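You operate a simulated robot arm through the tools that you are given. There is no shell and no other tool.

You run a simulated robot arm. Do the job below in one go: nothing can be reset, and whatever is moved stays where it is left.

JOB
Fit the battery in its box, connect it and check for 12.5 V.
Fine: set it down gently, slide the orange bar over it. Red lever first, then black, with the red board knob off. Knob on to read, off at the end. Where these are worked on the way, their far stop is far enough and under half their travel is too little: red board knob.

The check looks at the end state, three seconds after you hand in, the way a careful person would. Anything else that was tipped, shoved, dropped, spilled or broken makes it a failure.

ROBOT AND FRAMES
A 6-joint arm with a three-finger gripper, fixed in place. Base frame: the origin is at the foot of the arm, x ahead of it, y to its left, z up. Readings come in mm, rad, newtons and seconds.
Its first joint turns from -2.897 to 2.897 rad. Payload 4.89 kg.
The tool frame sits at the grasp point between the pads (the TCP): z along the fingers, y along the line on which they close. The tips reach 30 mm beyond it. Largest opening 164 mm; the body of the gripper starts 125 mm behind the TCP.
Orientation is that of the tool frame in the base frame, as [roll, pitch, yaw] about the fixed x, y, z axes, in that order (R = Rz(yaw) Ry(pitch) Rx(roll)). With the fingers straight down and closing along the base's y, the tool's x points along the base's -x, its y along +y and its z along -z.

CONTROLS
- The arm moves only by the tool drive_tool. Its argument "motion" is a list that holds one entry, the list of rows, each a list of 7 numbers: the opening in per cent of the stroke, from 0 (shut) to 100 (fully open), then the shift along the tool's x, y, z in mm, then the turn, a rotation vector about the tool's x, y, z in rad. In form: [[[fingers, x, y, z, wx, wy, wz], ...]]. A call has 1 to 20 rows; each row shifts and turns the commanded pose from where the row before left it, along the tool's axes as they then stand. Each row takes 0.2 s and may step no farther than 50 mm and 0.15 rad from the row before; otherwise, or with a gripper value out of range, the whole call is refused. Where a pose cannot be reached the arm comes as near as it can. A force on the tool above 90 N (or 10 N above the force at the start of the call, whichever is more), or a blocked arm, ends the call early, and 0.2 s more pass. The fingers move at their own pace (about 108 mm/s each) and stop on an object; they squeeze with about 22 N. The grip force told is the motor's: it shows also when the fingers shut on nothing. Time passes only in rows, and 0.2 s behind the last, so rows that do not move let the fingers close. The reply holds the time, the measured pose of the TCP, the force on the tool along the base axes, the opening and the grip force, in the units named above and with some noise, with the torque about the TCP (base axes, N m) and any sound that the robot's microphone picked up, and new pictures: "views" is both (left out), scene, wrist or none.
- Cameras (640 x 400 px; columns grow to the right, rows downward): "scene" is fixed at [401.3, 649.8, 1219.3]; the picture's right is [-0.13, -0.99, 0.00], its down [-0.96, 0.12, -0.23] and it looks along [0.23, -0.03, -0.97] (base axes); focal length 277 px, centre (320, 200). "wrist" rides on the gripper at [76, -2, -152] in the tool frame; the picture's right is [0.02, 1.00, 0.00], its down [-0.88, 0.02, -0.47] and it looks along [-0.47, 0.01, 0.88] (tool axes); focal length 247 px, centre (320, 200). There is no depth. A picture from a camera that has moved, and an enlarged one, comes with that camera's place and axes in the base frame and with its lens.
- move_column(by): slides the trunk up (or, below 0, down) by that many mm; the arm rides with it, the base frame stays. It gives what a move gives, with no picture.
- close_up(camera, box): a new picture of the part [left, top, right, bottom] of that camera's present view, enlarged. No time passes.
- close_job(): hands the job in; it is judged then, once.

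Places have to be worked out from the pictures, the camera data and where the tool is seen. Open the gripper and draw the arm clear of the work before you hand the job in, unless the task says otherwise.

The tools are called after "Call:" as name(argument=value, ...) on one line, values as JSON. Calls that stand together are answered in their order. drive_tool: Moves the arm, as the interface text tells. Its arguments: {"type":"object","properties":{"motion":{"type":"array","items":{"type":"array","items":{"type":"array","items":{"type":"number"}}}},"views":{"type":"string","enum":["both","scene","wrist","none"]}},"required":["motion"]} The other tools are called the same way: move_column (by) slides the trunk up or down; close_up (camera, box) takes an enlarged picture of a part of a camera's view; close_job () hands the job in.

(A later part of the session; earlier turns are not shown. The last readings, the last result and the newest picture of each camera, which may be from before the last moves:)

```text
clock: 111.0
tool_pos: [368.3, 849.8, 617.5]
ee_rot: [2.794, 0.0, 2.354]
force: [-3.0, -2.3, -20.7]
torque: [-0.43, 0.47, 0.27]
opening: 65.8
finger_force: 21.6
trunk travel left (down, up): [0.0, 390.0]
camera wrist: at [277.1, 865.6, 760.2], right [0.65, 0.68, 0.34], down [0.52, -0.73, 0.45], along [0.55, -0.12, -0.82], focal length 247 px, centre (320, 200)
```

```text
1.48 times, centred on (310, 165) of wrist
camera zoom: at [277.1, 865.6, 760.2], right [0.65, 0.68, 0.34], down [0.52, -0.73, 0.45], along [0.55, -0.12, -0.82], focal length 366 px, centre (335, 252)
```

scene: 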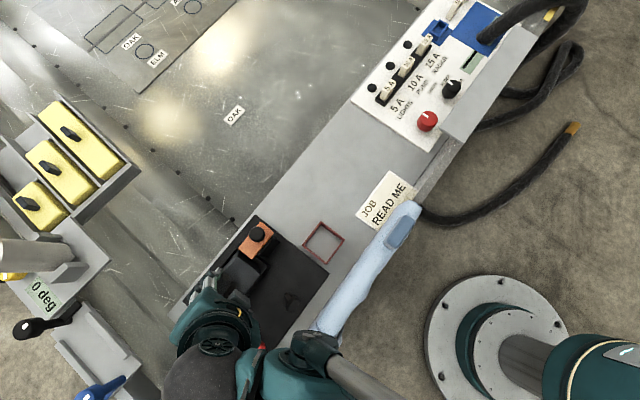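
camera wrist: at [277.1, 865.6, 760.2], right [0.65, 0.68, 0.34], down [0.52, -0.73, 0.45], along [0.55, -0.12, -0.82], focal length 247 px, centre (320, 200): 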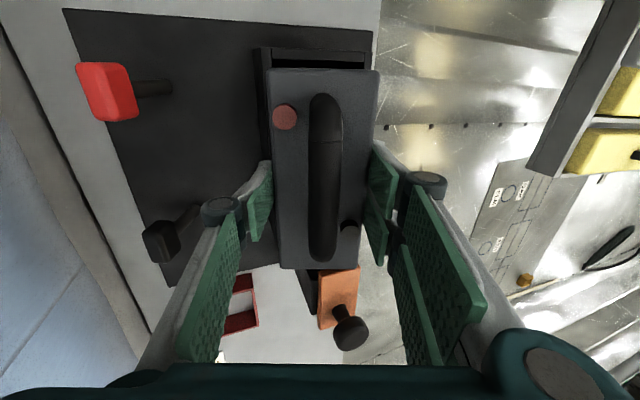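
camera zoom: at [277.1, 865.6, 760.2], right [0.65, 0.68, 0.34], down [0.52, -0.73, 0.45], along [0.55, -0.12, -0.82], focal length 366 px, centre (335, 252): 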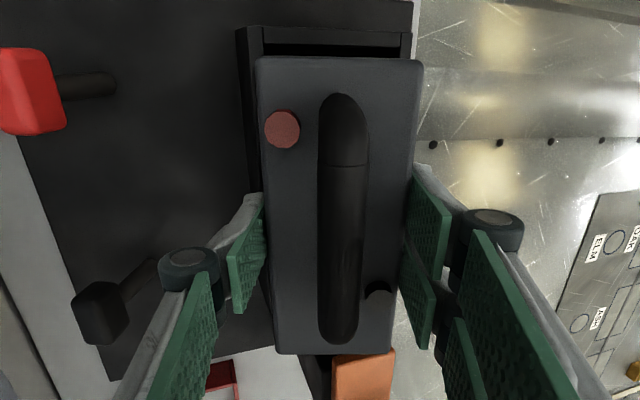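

The battery has slid about 12 mm down the pads and now rests wedged gently between the walls at 20°, as planned. I'll keep turning it upright while following it down, in small steps.

Call:
drive_tool(motion=[[[20, 0, 0.57, 1.94, 0.0218, 0, 0], [20, 0, 0.6, 1.94, 0.0218, 0, 0], [20, 0, 0.62, 1.92, 0.0218, 0, 0], [20, 0, 0.66, 1.91, 0.0218, 0, 0], [20, 0, 0, 0, 0, 0, 0]]])

Call:
close_up(camera="wrist", box=[190, 30, 430, 300])

```text
clock: 112.2
tool_pos: [370.3, 851.8, 613.5]
ee_rot: [2.879, 0.002, 2.352]
force: [5.6, 4.5, -0.2]
torque: [-0.04, -0.55, 0.12]
opening: 65.8
finger_force: 22.0
trunk travel left (down, up): [0.0, 390.0]
camera wrist: at [289.0, 876.9, 760.4], right [0.67, 0.7, 0.26], down [0.55, -0.7, 0.46], along [0.5, -0.17, -0.85], focal length 247 px, centre (320, 200)
```

scene: 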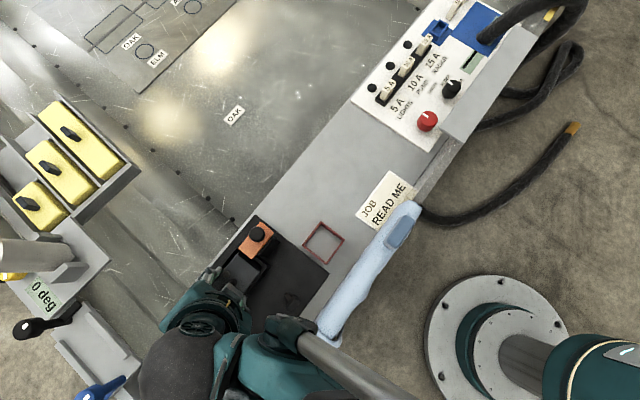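
wrist: 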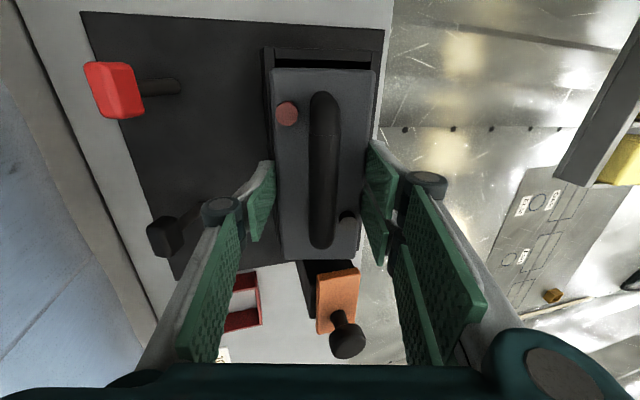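

```text
1.48 times, centred on (310, 165) of wrist
camera zoom: at [289.0, 876.9, 760.4], right [0.67, 0.7, 0.26], down [0.55, -0.7, 0.46], along [0.5, -0.17, -0.85], focal length 366 px, centre (335, 252)
```

zoom: 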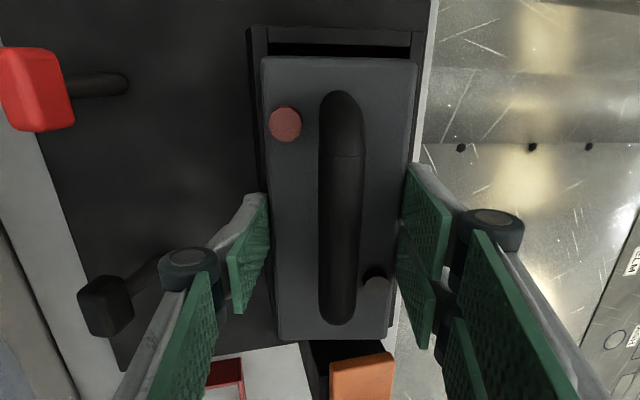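

The load on the tool is now zero, so the pocket carries the battery at 15°. The pads overlap only its top ~15 mm, so I'll slide the grip 10 mm further down along the battery before turning it the rest of the way upright.

Call:
drive_tool(motion=[[[20, 0, 0, 3, 0, 0, 0], [20, 0, 0, 3, 0, 0, 0], [20, 0, 0, 3, 0, 0, 0], [20, 0, 0, 0, 0, 0, 0]]])

```text
clock: 113.2
tool_pos: [372.1, 854.0, 606.1]
ee_rot: [2.879, 0.001, 2.354]
force: [5.1, 8.1, 19.4]
torque: [0.2, -0.39, 0.11]
opening: 65.8
finger_force: 21.9
trunk travel left (down, up): [0.0, 390.0]
camera wrist: at [289.7, 878.4, 751.2], right [0.67, 0.7, 0.26], down [0.55, -0.7, 0.46], along [0.5, -0.17, -0.85], focal length 247 px, centre (320, 200)
```

scene: 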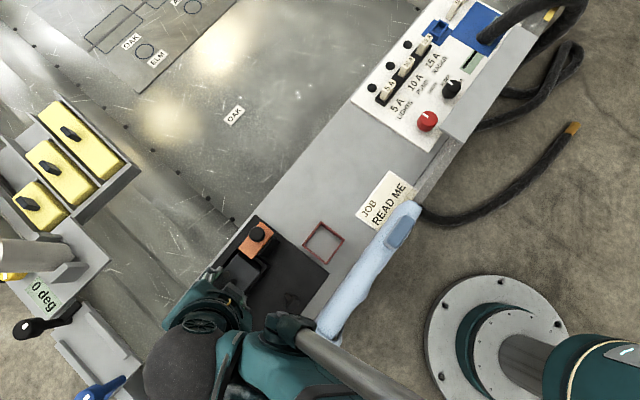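
wrist: 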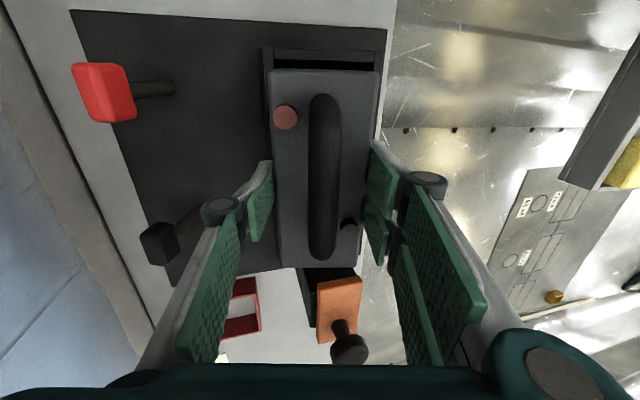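

The pads slid down 8 mm and the battery stayed put (+19 N), so it is standing in the pocket. Now I'll turn it upright about its lower edge in small steps.

Call:
drive_tool(motion=[[[20, 0, 4.1, 1.44, 0.0436, 0, 0], [20, 0, 0, 0, 0, 0, 0], [20, 0, 4.1, 1.44, 0.0436, 0, 0], [20, 0, 0, 0, 0, 0, 0]]])

```text
clock: 114.2
tool_pos: [377.7, 859.2, 603.4]
ee_rot: [2.966, -0.001, 2.354]
force: [8.2, 2.9, 10.2]
torque: [0.06, -0.1, 0.0]
opening: 65.8
finger_force: 21.9
trunk travel left (down, up): [0.0, 390.0]
camera wrist: at [305.0, 892.6, 752.6], right [0.68, 0.71, 0.17], down [0.58, -0.67, 0.47], along [0.45, -0.22, -0.87], focal length 247 px, centre (320, 200)
```

scene: 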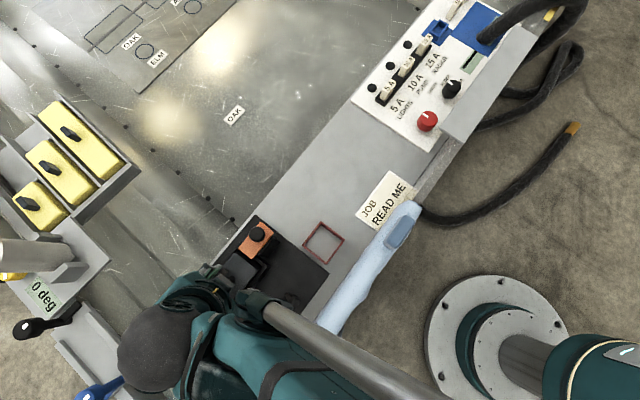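
wrist: 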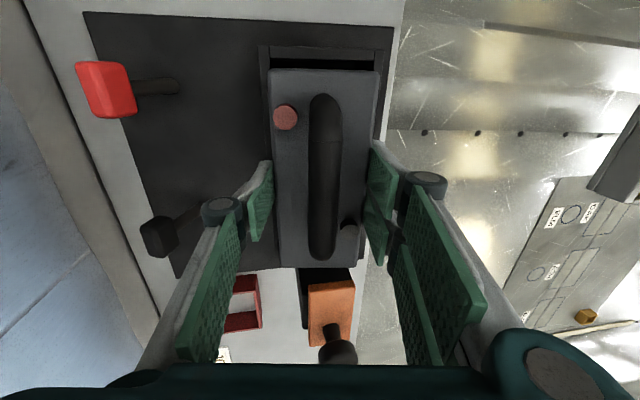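

At 10° the forces are small and the battery follows. I'll finish turning it upright.

Call:
drive_tool(motion=[[[20, 0, 4.1, 1.44, 0.0439, 0, 0], [20, 0, 0, 0, 0, 0, 0], [20, 0, 4.1, 1.44, 0.0439, 0, 0], [20, 0, 0, 0, 0, 0, 0]]], views="none")

Call:
drive_tool(motion=[[[20, 0, 4.0, 1.44, 0.0439, 0, 0], [20, 0, 0, 0, 0, 0, 0], [20, 0, 4.0, 1.44, 0.0439, 0, 0], [20, 0, 0, 0, 0, 0, 0]]])

Call:
close_up(camera="wrist", box=[190, 30, 430, 300])

```text
clock: 115.2
tool_pos: [384.9, 865.7, 602.0]
ee_rot: [3.054, 0.001, 2.352]
force: [-0.5, -5.7, -5.9]
torque: [-0.81, 0.59, 0.09]
opening: 65.9
finger_force: 22.2
trunk travel left (down, up): [0.0, 390.0]
```

```text
clock: 116.2
tool_pos: [390.0, 871.8, 601.4]
ee_rot: [-3.139, -0.001, 2.353]
force: [-1.3, -5.4, -4.8]
torque: [-0.37, -0.56, 0.21]
opening: 65.8
finger_force: 21.7
trunk travel left (down, up): [0.0, 390.0]
camera wrist: at [336.3, 923.6, 752.9], right [0.69, 0.72, 0.0], down [0.64, -0.61, 0.47], along [0.34, -0.33, -0.88], focal length 247 px, centre (320, 200)
```

scene: 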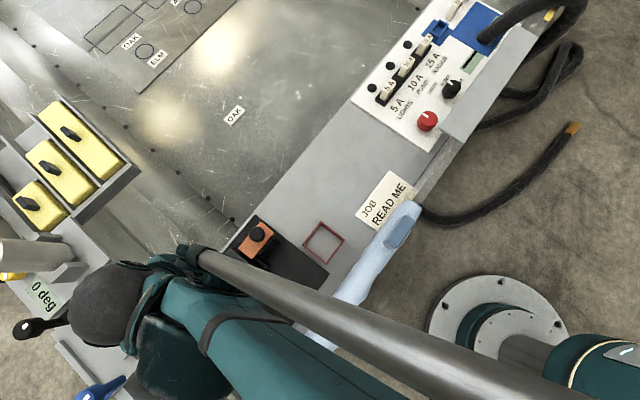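
wrist: 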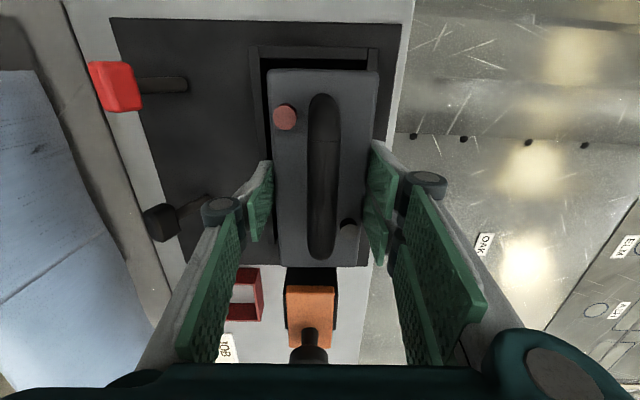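

```text
1.48 times, centred on (310, 165) of wrist
camera zoom: at [336.3, 923.6, 752.9], right [0.69, 0.72, 0.0], down [0.64, -0.61, 0.47], along [0.34, -0.33, -0.88], focal length 366 px, centre (335, 252)
```

zoom: 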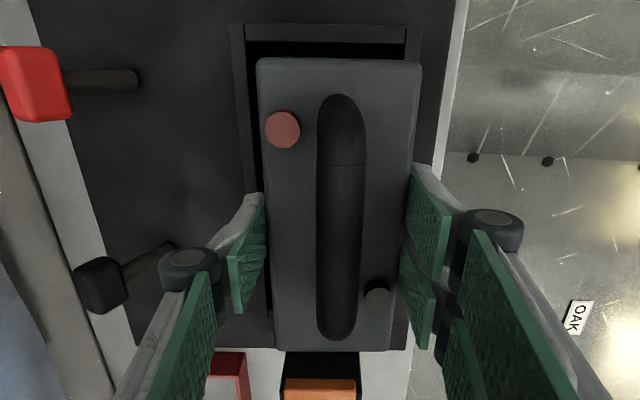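

The battery is upright in the pocket but sits against the +q wall. I'll centre it by 5 mm toward −q while gripped, then press down gently to make sure it is fully seated.

Call:
drive_tool(motion=[[[20, 0, -1.5, 0, 0, 0, 0], [20, 0, -1.5, 0, 0, 0, 0], [20, 0, -1.5, 0, 0, 0, 0], [20, 0, 0, 0, 0, 0, 0]]], views="none")

Call:
drive_tool(motion=[[[20, 0, 0, 2, 0, 0, 0], [20, 0, 0, 2, 0, 0, 0], [20, 0, 0, 2, 0, 0, 0], [20, 0, 0, 0, 0, 0, 0]]])

Call:
close_up(camera="wrist", box=[190, 30, 430, 300])

```text
clock: 117.2
tool_pos: [386.3, 868.0, 601.0]
ee_rot: [-3.14, 0.0, 2.353]
force: [0.4, 11.4, 9.9]
torque: [0.7, 0.2, -0.08]
opening: 65.8
finger_force: 21.8
trunk travel left (down, up): [0.0, 390.0]
```

```text
clock: 118.2
tool_pos: [387.6, 868.7, 594.2]
ee_rot: [-3.14, -0.002, 2.354]
force: [-3.9, -8.8, 8.9]
torque: [-0.23, 0.37, 0.09]
opening: 65.7
finger_force: 21.6
trunk travel left (down, up): [0.0, 390.0]
camera wrist: at [332.8, 920.6, 745.1], right [0.69, 0.72, 0.0], down [0.64, -0.61, 0.47], along [0.34, -0.33, -0.88], focal length 247 px, centre (320, 200)
```

scene: 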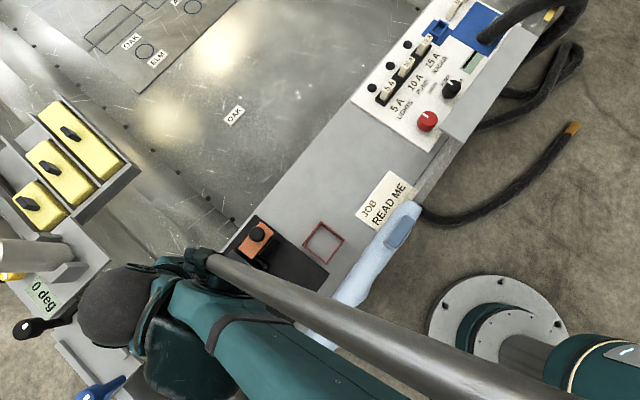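
wrist: 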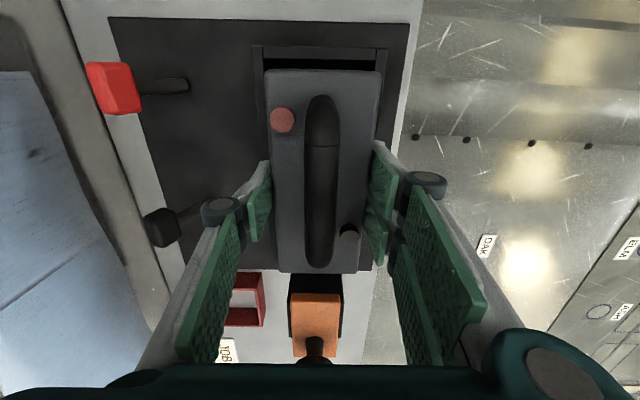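

```text
1.48 times, centred on (310, 165) of wrist
camera zoom: at [332.8, 920.6, 745.1], right [0.69, 0.72, 0.0], down [0.64, -0.61, 0.47], along [0.34, -0.33, -0.88], focal length 366 px, centre (335, 252)
```

zoom: 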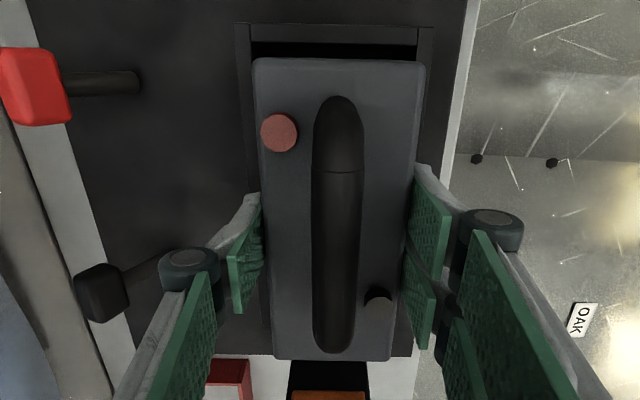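

Pressing down only made the pads slip, so the battery is standing on the pocket floor, centred at q≈888, p≈−340. I'll open the fingers and rise straight up, then inspect.

Call:
drive_tool(motion=[[[45, 0, 0, 0, 0, 0, 0], [50, 0, 0, 0, 0, 0, 0], [60, 0, 0, 0, 0, 0, 0], [60, 0, 0, -20, 0, 0, 0], [60, 0, 0, -30, 0, 0, 0], [60, 0, 0, -35, 0, 0, 0], [60, 0, 0, -35, 0, 0, 0], [60, 0, 0, 0, 0, 0, 0]]])

Call:
close_up(camera="wrist", box=[200, 20, 420, 330])

Call:
close_up(camera="scene", box=[160, 200, 320, 340])

```text
clock: 120.0
tool_pos: [385.6, 870.7, 713.5]
ee_rot: [-3.141, 0.0, 2.354]
force: [0.0, -0.5, 0.1]
torque: [-0.02, -0.02, 0.02]
opening: 98.5
finger_force: 0.0
trunk travel left (down, up): [0.0, 390.0]
camera wrist: at [331.7, 922.7, 865.3], right [0.69, 0.72, 0.0], down [0.64, -0.61, 0.47], along [0.34, -0.33, -0.88], focal length 247 px, centre (320, 200)
```

scene: 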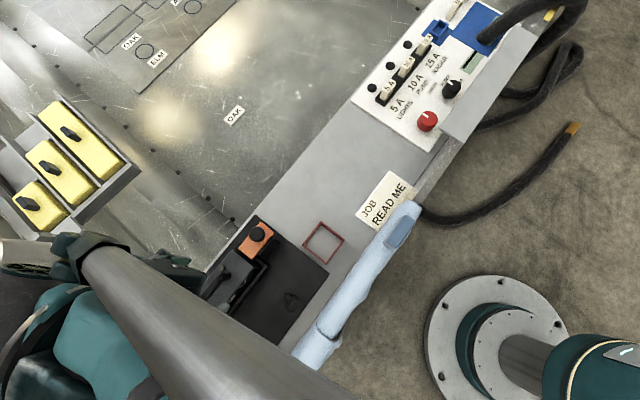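
wrist: 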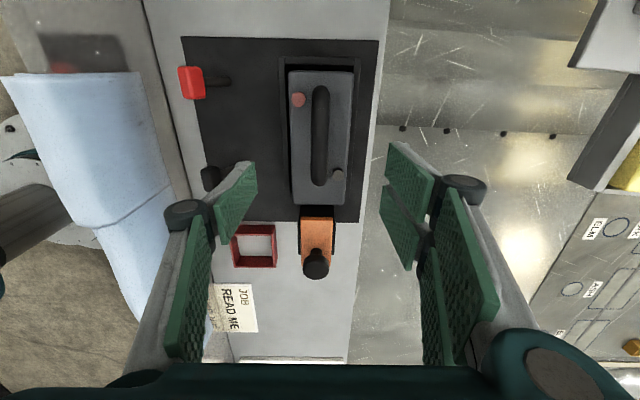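

```text
1.29 times, centred on (310, 175) of wrist
camera zoom: at [331.7, 922.7, 865.3], right [0.69, 0.72, 0.0], down [0.64, -0.61, 0.47], along [0.34, -0.33, -0.88], focal length 319 px, centre (333, 232)
```

zoom: 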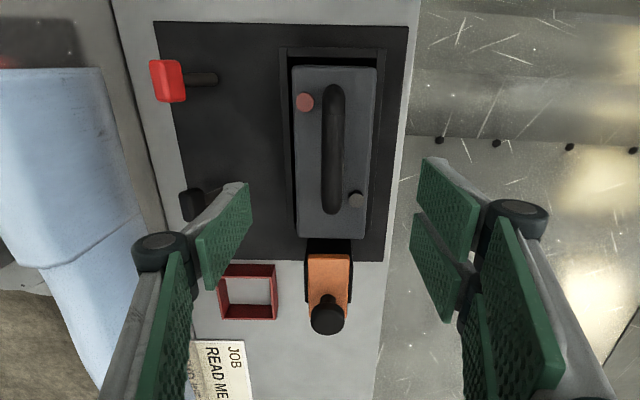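

```text
2.86 times, centred on (240, 270) of scene
camera zoom: at [401.3, 649.8, 1219.3], right [-0.13, -0.99, 0.0], down [-0.96, 0.12, -0.23], along [0.23, -0.03, -0.97], focal length 792 px, centre (549, 0)
```

zoom: 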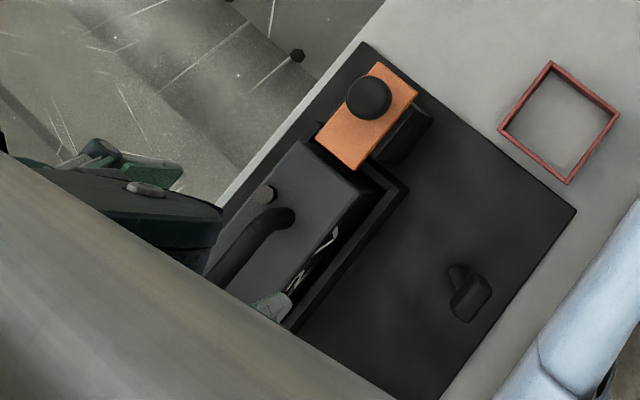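

The battery is seated: its top triangulates about 6 mm above its height on the bench, matching the pocket floor, and level. Next is the orange bar: its knob is at p≈−204.5, q≈887. I'll move above it, staying high.

Call:
drive_tool(motion=[[[60, -34, -0.3, 0, 0, 0, 0], [60, -35, -0.3, 0, 0, 0, 0], [60, -35, -0.3, 0, 0, 0, 0], [60, -34.5, -0.3, 0, 0, 0, -0.002], [60, 0, 0, 0, 0, 0, 0], [60, 0, 0, 0, 0, 0, 0]]])

Call:
close_up(camera="wrist", box=[220, 20, 420, 260])

Call:
close_up(camera="scene", box=[160, 200, 320, 340])

```text
clock: 121.4
tool_pos: [483.7, 769.6, 713.6]
ee_rot: [-3.139, 0.001, 2.357]
force: [-0.8, 0.8, 0.5]
torque: [-0.03, -0.03, 0.02]
opening: 98.5
finger_force: 0.0
trunk travel left (down, up): [0.0, 390.0]
camera wrist: at [428.7, 822.0, 866.1], right [0.69, 0.72, 0.0], down [0.64, -0.61, 0.47], along [0.34, -0.33, -0.88], focal length 247 px, centre (320, 200)
```

scene: 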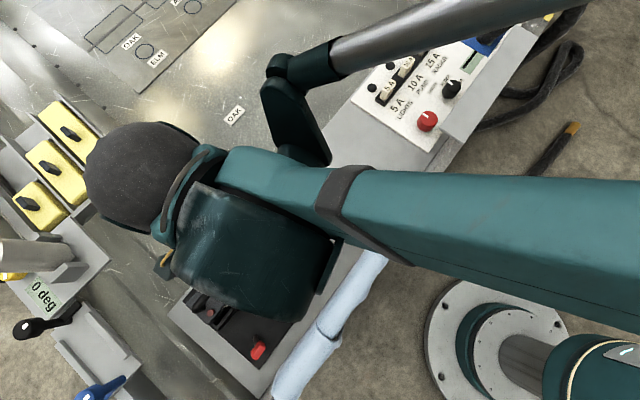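
wrist: 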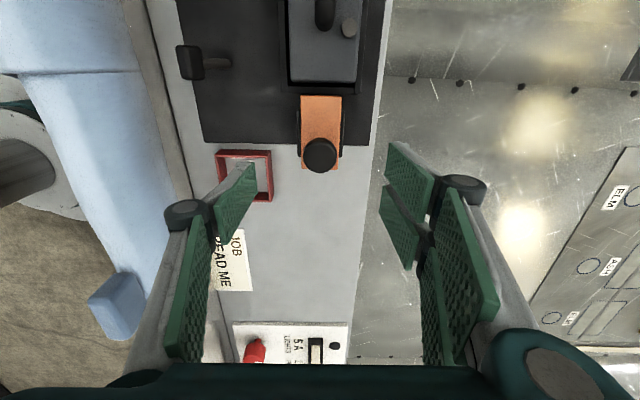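

```text
1.67 times, centred on (320, 140) of wrist
camera zoom: at [428.7, 822.0, 866.1], right [0.69, 0.72, 0.0], down [0.64, -0.61, 0.47], along [0.34, -0.33, -0.88], focal length 412 px, centre (320, 300)
```

zoom: 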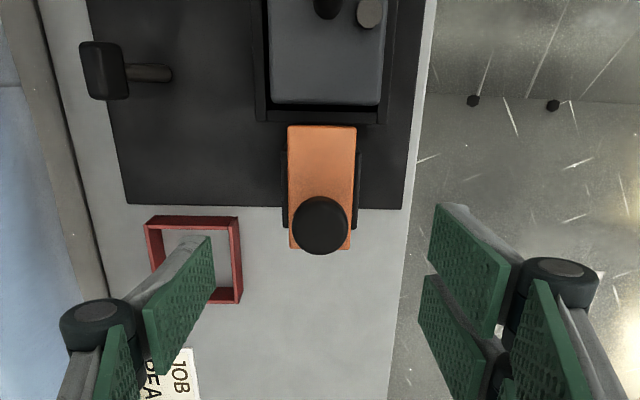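

```text
2.86 times, centred on (240, 270) of scene
camera zoom: at [401.3, 649.8, 1219.3], right [-0.13, -0.99, 0.0], down [-0.96, 0.12, -0.23], along [0.23, -0.03, -0.97], focal length 792 px, centre (549, 0)
```

zoom: 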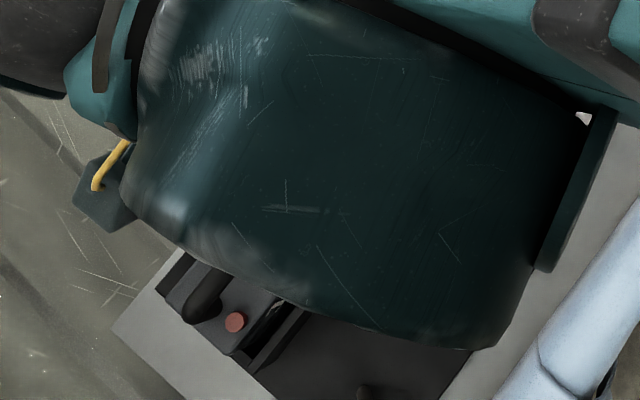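

The knob is at p≈−205.5, q≈886, with the bar spanning p −254…−176 on its rails. I'll descend around the knob and grip its head.

Call:
drive_tool(motion=[[[60, 3.3, 0.2, 20, 0, 0, 0], [60, 0, 0, 25, 0, 0, 0], [60, 0, 0, 20, 0, 0, 0], [60, 0, 0, 6, 0, 0, 0], [60, 0, 0, 0, 0, 0, 0], [10, 0, 0, 0, 0, 0, 0], [10, 0, 0, 0, 0, 0, 0], [10, 0, 0, 0, 0, 0, 0]]])

Call:
close_up(camera="wrist", box=[220, 20, 420, 260])

```text
clock: 123.2
tool_pos: [479.0, 771.8, 643.6]
ee_rot: [-3.139, 0.001, 2.355]
force: [-29.2, -29.5, -15.5]
torque: [-0.24, 0.22, -0.04]
opening: 29.3
finger_force: 45.4
trunk travel left (down, up): [0.0, 390.0]
camera wrist: at [426.2, 824.7, 795.6], right [0.69, 0.72, 0.0], down [0.64, -0.61, 0.47], along [0.34, -0.33, -0.88], focal length 247 px, centre (320, 200)
```

scene: 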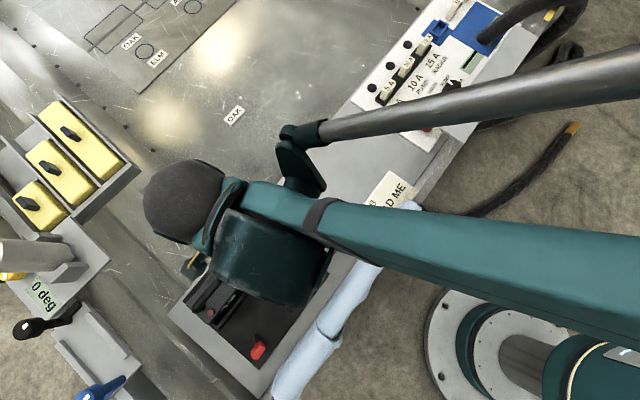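
wrist: 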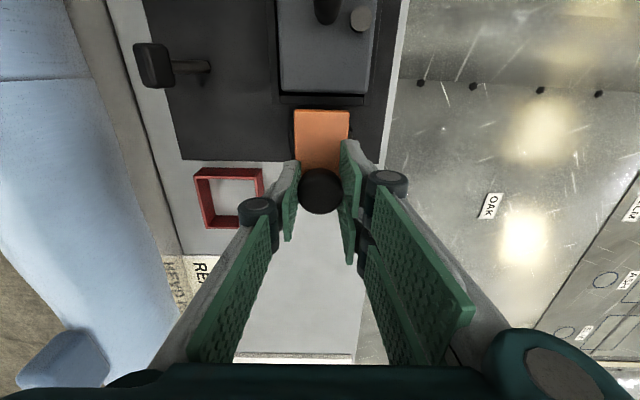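

```text
1.67 times, centred on (320, 140) of wrist
camera zoom: at [426.2, 824.7, 795.6], right [0.69, 0.72, 0.0], down [0.64, -0.61, 0.47], along [0.34, -0.33, -0.88], focal length 412 px, centre (320, 300)
```

zoom: 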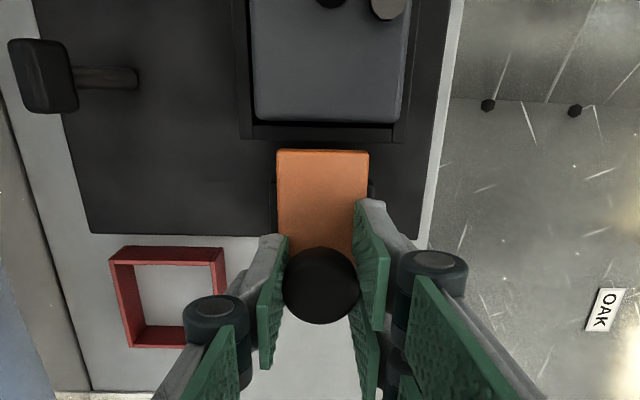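

The knob is held (29 mm), but there is a −41 N sideways load because the tool is ~1.5 mm off centre. I'll relieve that before sliding.

Call:
drive_tool(motion=[[[10, 0, -1.2, 0, 0, 0, 0], [10, 0, 0, 0, 0, 0, 0]]], views="none")

```text
clock: 123.8
tool_pos: [481.5, 772.3, 643.1]
ee_rot: [-3.141, 0.0, 2.356]
force: [-23.6, -17.4, -3.2]
torque: [-0.06, 0.17, -0.03]
opening: 29.4
finger_force: 45.0
trunk travel left (down, up): [0.0, 390.0]
```

Call:
drive_tool(motion=[[[10, 0, -1.8, 0, 0, 0, 0], [10, 0, 0, 0, 0, 0, 0]]], views="none")

```text
clock: 124.4
tool_pos: [480.3, 770.7, 644.1]
ee_rot: [3.141, 0.0, 2.354]
force: [7.1, 14.3, 12.2]
torque: [0.23, -0.11, 0.09]
opening: 29.6
finger_force: 45.3
trunk travel left (down, up): [0.0, 390.0]
```

The side load is now small. I'll slide the bar toward the battery (−p) in small steps and watch the force.

Call:
drive_tool(motion=[[[10, 4, 0.2, 0, 0, 0, 0], [10, 5, 0, 0, 0, 0, 0], [10, 5, 0, 0, 0, 0, 0], [10, 0, 0, 0, 0, 0, 0]]])

```text
clock: 125.4
tool_pos: [471.2, 781.8, 642.9]
ee_rot: [3.141, -0.001, 2.355]
force: [46.9, 46.5, 35.8]
torque: [0.6, -0.66, 0.06]
opening: 29.4
finger_force: 45.1
trunk travel left (down, up): [0.0, 390.0]
camera wrist: at [416.7, 832.5, 795.4], right [0.69, 0.72, 0.0], down [0.64, -0.61, 0.47], along [0.34, -0.33, -0.88], focal length 247 px, centre (320, 200)
```

scene: 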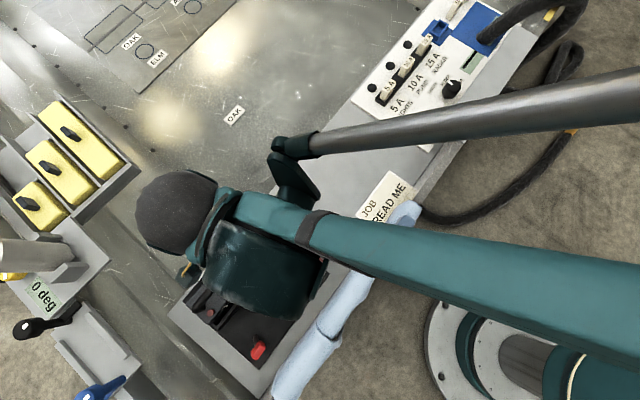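
wrist: 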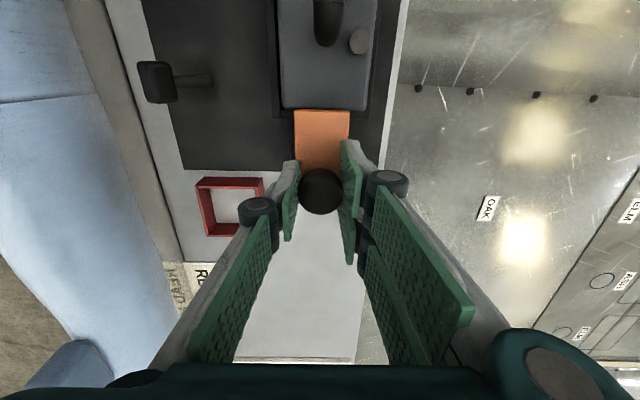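

The bar follows the gripper with no resistance along p, but a sideways/upward load has built up. I'll relieve it with a small shift and look at the bar against the battery's edge.

Call:
drive_tool(motion=[[[10, 0, 1.6, -0.6, 0, 0, 0], [10, 0, 0, 0, 0, 0, 0]]], views="none")

Call:
close_up(camera="wrist", box=[240, 0, 400, 200])

```text
clock: 126.0
tool_pos: [470.3, 782.2, 643.9]
ee_rot: [-3.14, -0.001, 2.356]
force: [29.6, 29.6, 34.5]
torque: [0.63, -0.17, 0.05]
opening: 29.4
finger_force: 44.8
trunk travel left (down, up): [0.0, 390.0]
```

```text
2.00 times, centred on (320, 100) of wrist
camera zoom: at [416.9, 833.1, 795.2], right [0.69, 0.72, 0.0], down [0.64, -0.61, 0.47], along [0.34, -0.33, -0.88], focal length 494 px, centre (320, 400)
```

zoom: 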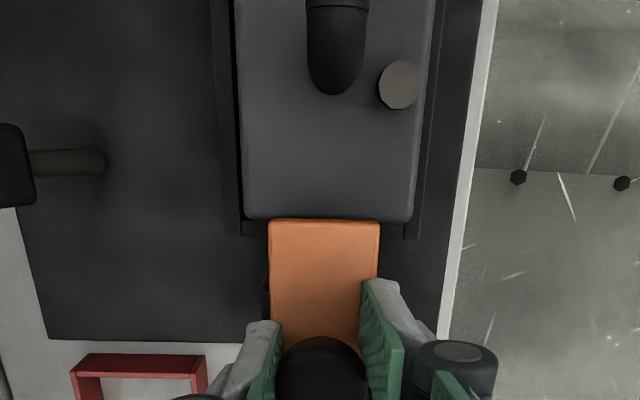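

The bar's leading edge is now just over the battery's end, with no resistance along p. I'll ease the side load a bit more and keep sliding in short steps.

Call:
drive_tool(motion=[[[10, 0, 1.4, -0.8, 0, 0, 0], [10, 4, 0, 0, 0, 0, 0], [10, 4, 0, 0, 0, 0, 0], [10, 0, 0, 0, 0, 0, 0]]], views="wrist")

```text
clock: 127.0
tool_pos: [465.6, 786.2, 643.8]
ee_rot: [-3.138, -0.001, 2.356]
force: [-7.2, -8.1, -3.6]
torque: [-0.12, 0.02, -0.18]
opening: 29.2
finger_force: 44.4
trunk travel left (down, up): [0.0, 390.0]
camera wrist: at [411.4, 839.2, 795.2], right [0.69, 0.72, 0.0], down [0.64, -0.61, 0.47], along [0.34, -0.33, -0.88], focal length 247 px, centre (320, 200)
```

wrist: 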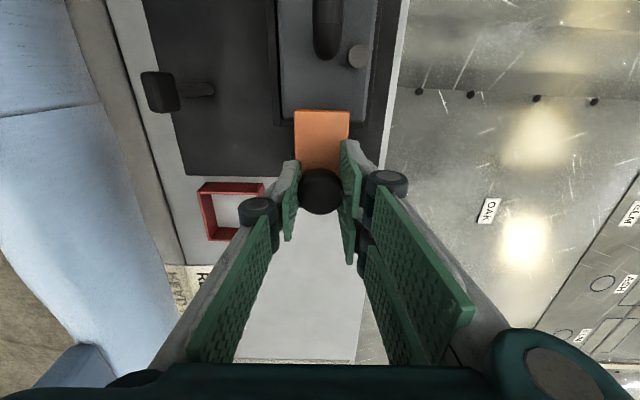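

Loads are small now and the bar overlaps the battery by ~10 mm. Continuing.

Call:
drive_tool(motion=[[[10, 4, 0, 0, 0, 0, 0], [10, 4, 0, 0, 0, 0, 0], [10, 0, 0, 0, 0, 0, 0]]], views="none")

Call:
close_up(camera="wrist", box=[240, 0, 400, 200])

```text
clock: 127.8
tool_pos: [459.9, 792.3, 643.5]
ee_rot: [-3.139, 0.001, 2.358]
force: [-14.5, -13.5, -16.0]
torque: [-0.12, -0.01, -0.05]
opening: 29.2
finger_force: 44.6
trunk travel left (down, up): [0.0, 390.0]
```

```text
2.00 times, centred on (320, 100) of wrist
camera zoom: at [405.1, 845.4, 795.2], right [0.69, 0.72, 0.0], down [0.64, -0.61, 0.47], along [0.34, -0.33, -0.88], focal length 494 px, centre (320, 400)
```

zoom: 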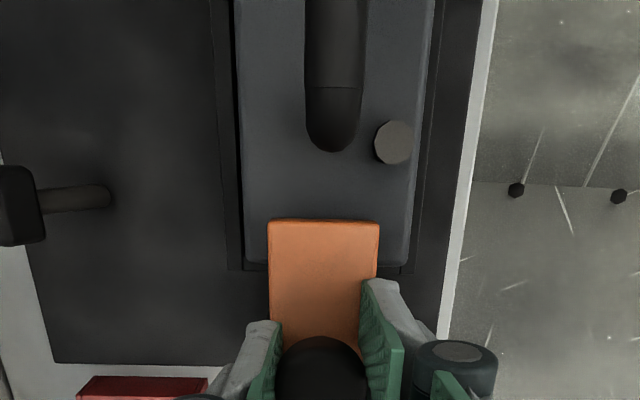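

The bar now covers the battery's end by ~17 mm. I'll keep going in 4–5 mm steps, watching for the stop.

Call:
drive_tool(motion=[[[10, 2.5, -0.4, 0, 0, 0, 0], [10, 2.5, -0.4, 0, 0, 0, 0], [10, 0, 0, 0, 0, 0, 0]]], views="none")

```text
clock: 128.6
tool_pos: [455.3, 797.1, 644.0]
ee_rot: [-3.141, 0.003, 2.355]
force: [-17.6, -16.5, -10.3]
torque: [-0.17, 0.0, 0.03]
opening: 29.3
finger_force: 45.3
trunk travel left (down, up): [0.0, 390.0]
```

Call:
drive_tool(motion=[[[10, 2, -0.8, 0, 0, 0, 0], [10, 2, 0, 0, 0, 0, 0], [10, 0, 0, 0, 0, 0, 0]]], views="none")

Call:
close_up(camera="wrist", box=[240, 0, 400, 200])

```text
clock: 129.4
tool_pos: [452.5, 799.5, 641.7]
ee_rot: [-3.141, 0.001, 2.356]
force: [-10.6, -10.7, -18.1]
torque: [-0.1, 0.03, -0.02]
opening: 29.4
finger_force: 45.6
trunk travel left (down, up): [0.0, 390.0]
```

```text
2.00 times, centred on (320, 100) of wrist
camera zoom: at [398.7, 851.7, 795.3], right [0.69, 0.72, 0.0], down [0.64, -0.61, 0.47], along [0.34, -0.33, -0.88], focal length 494 px, centre (320, 400)
```

zoom: 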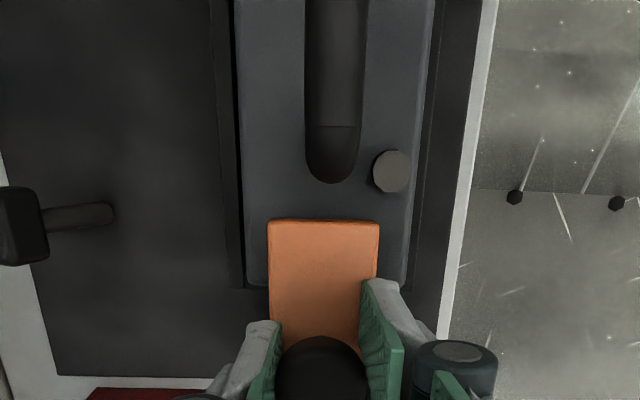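

Slid 40 mm and still free; the terminal is about 10 mm ahead. I'll continue in 3 mm steps looking for the stop.

Call:
drive_tool(motion=[[[10, 1.5, -0.3, 0, 0, 0, 0], [10, 1.5, 0, 0, 0, 0, 0], [10, 0, 0, 0, 0, 0, 0]]], views="none")

Call:
drive_tool(motion=[[[10, 1, 0, 0, 0, 0, 0], [10, 1, 0, 0, 0, 0, 0], [10, 0, 0, 0, 0, 0, 0]]], views="none")

```text
clock: 130.2
tool_pos: [451.8, 800.9, 643.5]
ee_rot: [-3.14, 0.0, 2.356]
force: [1.0, 0.8, -10.2]
torque: [-0.07, -0.1, -0.01]
opening: 29.1
finger_force: 44.9
trunk travel left (down, up): [0.0, 390.0]
```

```text
clock: 131.0
tool_pos: [451.6, 802.0, 642.7]
ee_rot: [-3.14, 0.0, 2.356]
force: [8.4, 7.9, -0.6]
torque: [-0.05, -0.15, 0.01]
opening: 29.0
finger_force: 45.1
trunk travel left (down, up): [0.0, 390.0]
```

Call:
drive_tool(motion=[[[10, 1.5, 0, 0, 0, 0, 0], [10, 1.5, 0, 0, 0, 0, 0], [10, 0, 0, 0, 0, 0, 0]]], views="none")

Call:
close_up(camera="wrist", box=[240, 0, 400, 200])

```text
clock: 131.8
tool_pos: [449.3, 804.4, 643.7]
ee_rot: [-3.139, -0.001, 2.353]
force: [15.9, -2.2, -6.0]
torque: [-0.04, -0.09, -0.06]
opening: 29.3
finger_force: 45.1
trunk travel left (down, up): [0.0, 390.0]
```

```text
2.00 times, centred on (320, 100) of wrist
camera zoom: at [394.1, 856.3, 795.3], right [0.69, 0.72, 0.0], down [0.64, -0.61, 0.47], along [0.34, -0.33, -0.88], focal length 494 px, centre (320, 400)
```

zoom: 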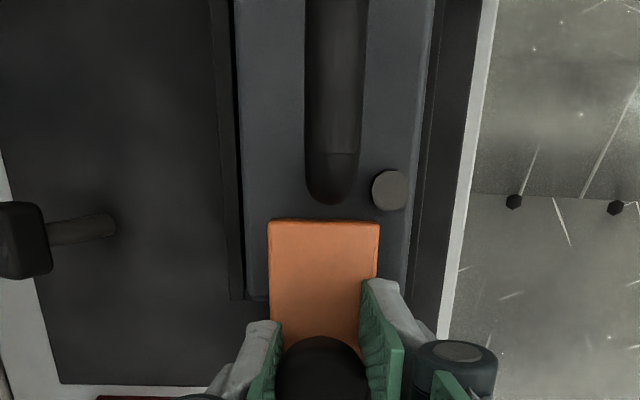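

A 13 N resistance along p has appeared at 46 mm of travel. I'll nudge 1 mm more to see if this is a firm stop.

Call:
drive_tool(motion=[[[10, 1, -0.3, 0, 0, 0, 0], [10, 0, 0, 0, 0, 0, 0]]], views="none")

```text
clock: 132.4
tool_pos: [448.8, 804.3, 644.1]
ee_rot: [-3.139, -0.002, 2.356]
force: [32.7, -1.9, 2.7]
torque: [-0.2, -0.41, -0.14]
opening: 29.1
finger_force: 45.1
trunk travel left (down, up): [0.0, 390.0]
```

That is a firm stop (25 N), so the bar is fully across at about 46 mm. I'll relax the push by 1 mm and open the fingers, then rise.

Call:
drive_tool(motion=[[[10, -1, 0.7, 0, 0, 0, 0], [40, 0, 0, 0, 0, 0, 0], [60, 0, 0, 0, 0, 0, 0], [60, 0, 0, -25, 0, 0, 0], [60, 0, 0, -35, 0, 0, 0], [60, 0, 0, -30, 0, 0, 0], [60, 0, 0, 0, 0, 0, 0]]])

Call:
close_up(camera="wrist", box=[220, 0, 400, 220])

```text
clock: 134.0
tool_pos: [446.7, 804.3, 733.9]
ee_rot: [-3.14, 0.001, 2.355]
force: [0.2, 0.4, -0.7]
torque: [-0.07, 0.06, 0.02]
opening: 98.5
finger_force: 0.0
trunk travel left (down, up): [0.0, 390.0]
camera wrist: at [392.6, 856.9, 886.6], right [0.69, 0.72, 0.0], down [0.64, -0.61, 0.47], along [0.34, -0.33, -0.88], focal length 247 px, centre (320, 200)
```

scene: 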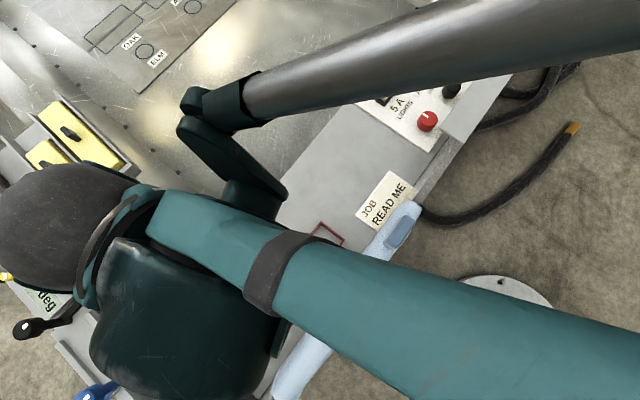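
wrist: 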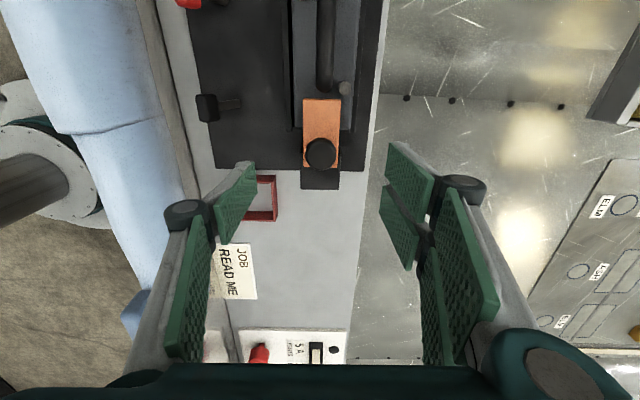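

```text
1.82 times, centred on (310, 110) of wrist
camera zoom: at [392.6, 856.9, 886.6], right [0.69, 0.72, 0.0], down [0.64, -0.61, 0.47], along [0.34, -0.33, -0.88], focal length 449 px, centre (338, 364)
```

zoom: 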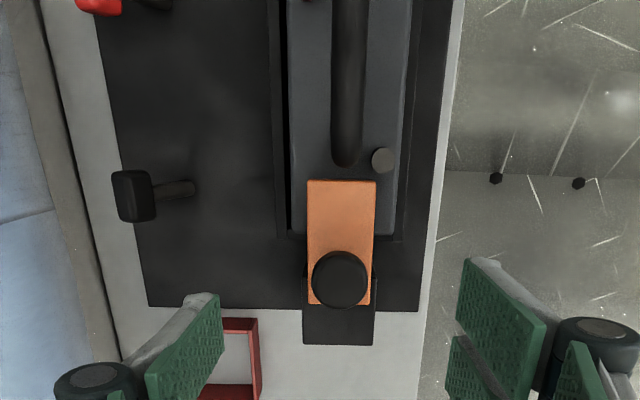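

The bar is fully across the battery's end. Before touching the levers I must confirm the red board knob is off, so I'll restore the trunk and carry the camera over to the board.

Call:
move_column(by=100)

Call:
drive_tool(motion=[[[60, -46, -8.9, 7, 0, 0, 0], [60, -46, -8.9, 7, 0, 0, 0], [60, -46, -8.9, 7, 0, 0, 0], [60, -46, -8.9, 7, 0, 0, 0], [60, -46, -8.9, 7, 0, 0, 0], [60, -46, -8.9, 7, 0, 0, 0], [60, -46, -8.9, 7, 0, 0, 0], [60, -46, -8.9, 7, 0, 0, 0], [60, -46, -8.9, 7, 0, 0, 0], [60, -46, -8.9, 7, 0, 0, 0], [60, -46, -8.9, 7, 0, 0, 0], [60, -46, -8.9, 7, 0, 0, 0], [60, -46, -8.9, 7, 0, 0, 0], [60, -46, -8.9, 7, 0, 0, 0], [60, 0, 0, 0, 0, 0, 0], [60, 0, 0, 0, 0, 0, 0]]])

Call:
close_up(camera="wrist", box=[200, 0, 440, 200])

Call:
close_up(camera="wrist", box=[200, 160, 440, 360])

```text
clock: 135.3
tool_pos: [446.5, 805.0, 834.5]
ee_rot: [-3.139, 0.001, 2.357]
force: [-0.3, 0.3, -1.3]
torque: [0.01, -0.01, 0.0]
opening: 98.4
finger_force: 0.0
trunk travel left (down, up): [-100.0, 290.0]
```

```text
clock: 138.7
tool_pos: [815.4, 259.3, 734.2]
ee_rot: [-3.14, 0.0, 2.357]
force: [-0.1, 0.6, 0.4]
torque: [0.01, 0.06, 0.01]
opening: 98.3
finger_force: 0.1
trunk travel left (down, up): [-100.0, 290.0]
camera wrist: at [761.0, 312.0, 886.2], right [0.69, 0.72, 0.0], down [0.64, -0.61, 0.47], along [0.34, -0.33, -0.88], focal length 247 px, centre (320, 200)
```

scene: 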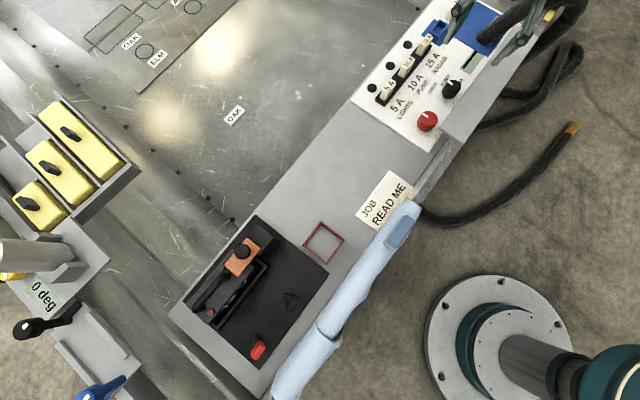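
wrist: 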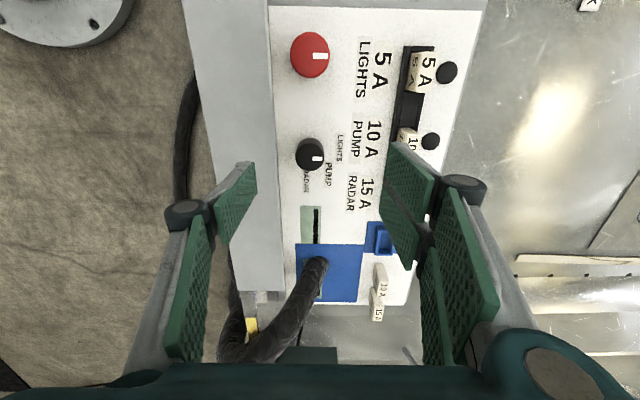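

```text
2.00 times, centred on (320, 100) of wrist
camera zoom: at [761.0, 312.0, 886.2], right [0.69, 0.72, 0.0], down [0.64, -0.61, 0.47], along [0.34, -0.33, -0.88], focal length 494 px, centre (320, 400)
```

zoom: 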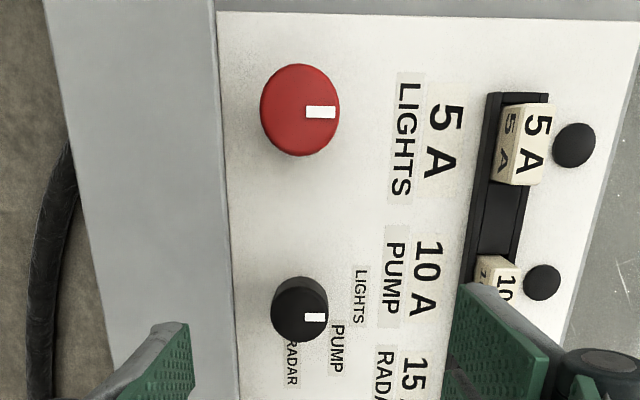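

```text
2.00 times, centred on (320, 260) of wrist
camera zoom: at [761.0, 312.0, 886.2], right [0.69, 0.72, 0.0], down [0.64, -0.61, 0.47], along [0.34, -0.33, -0.88], focal length 494 px, centre (320, 80)
```

zoom: 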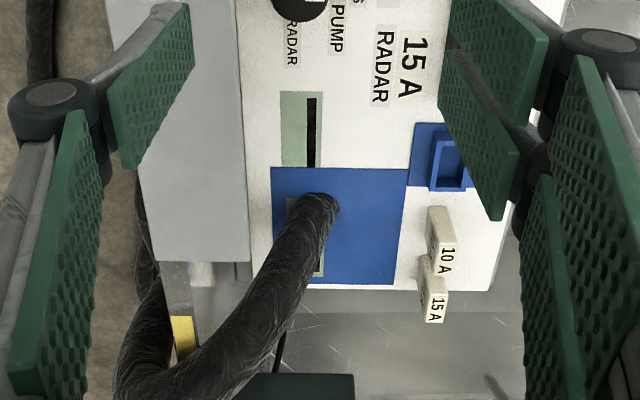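

The red knob's white mark points straight "up" (+q) and the black selector points at LIGHTS. I'll zoom on the display area and the knob to judge whether it is off.

Call:
close_up(camera="wrist", box=[280, 190, 380, 320])

Call:
close_up(camera="wrist", box=[270, 10, 370, 100])

Call:
close_up(camera="scene", box=[430, 20, 510, 90])

Call:
close_up(camera="scene", box=[200, 210, 330, 370])

```text
3.08 times, centred on (330, 255) of wrist
camera zoom: at [761.0, 312.0, 886.2], right [0.69, 0.72, 0.0], down [0.64, -0.61, 0.47], along [0.34, -0.33, -0.88], focal length 760 px, centre (289, 31)
```

zoom: 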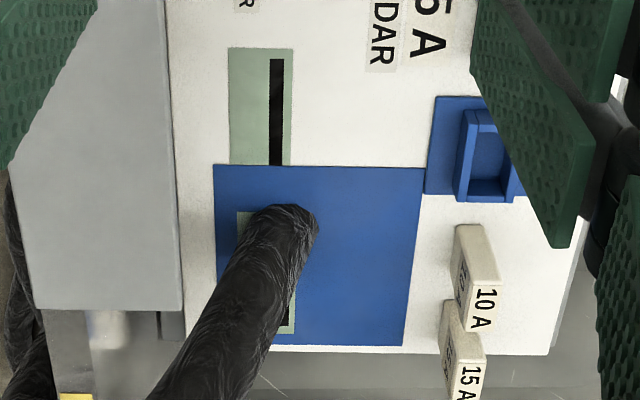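

```text
4.44 times, centred on (320, 55) of wrist
camera zoom: at [761.0, 312.0, 886.2], right [0.69, 0.72, 0.0], down [0.64, -0.61, 0.47], along [0.34, -0.33, -0.88], focal length 1098 px, centre (320, 844)
```

zoom: 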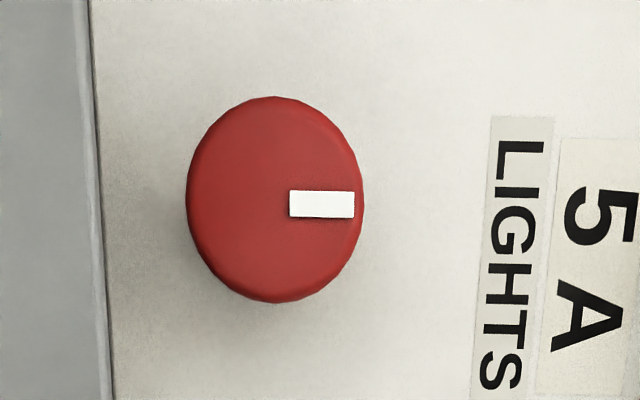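

```text
5.71 times, centred on (470, 55) of scene
camera zoom: at [401.3, 649.8, 1219.3], right [-0.13, -0.99, 0.0], down [-0.96, 0.12, -0.23], along [0.23, -0.03, -0.97], focal length 1584 px, centre (-537, 1029)
```

zoom: 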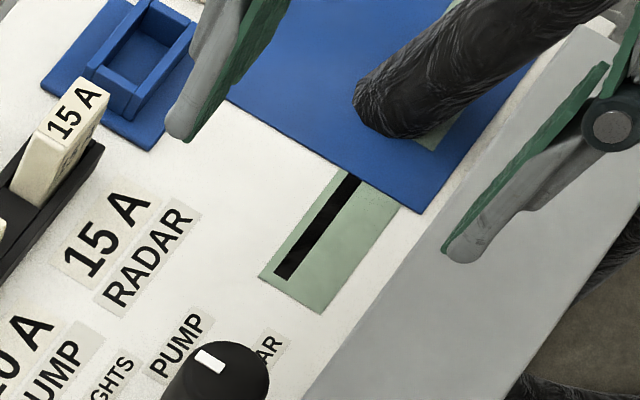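

```text
2.50 times, centred on (265, 290) of scene
camera zoom: at [401.3, 649.8, 1219.3], right [-0.13, -0.99, 0.0], down [-0.96, 0.12, -0.23], along [0.23, -0.03, -0.97], focal length 693 px, centre (458, -25)
```

zoom: 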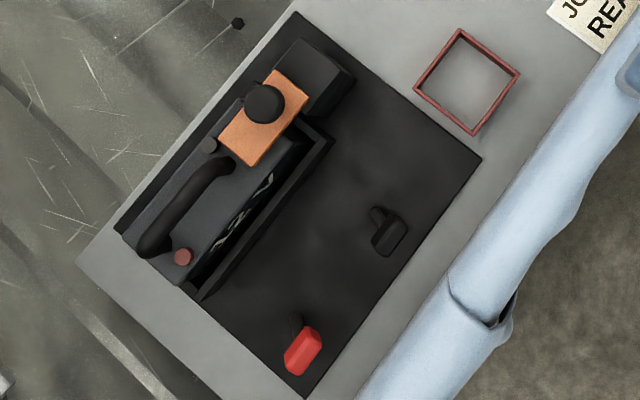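

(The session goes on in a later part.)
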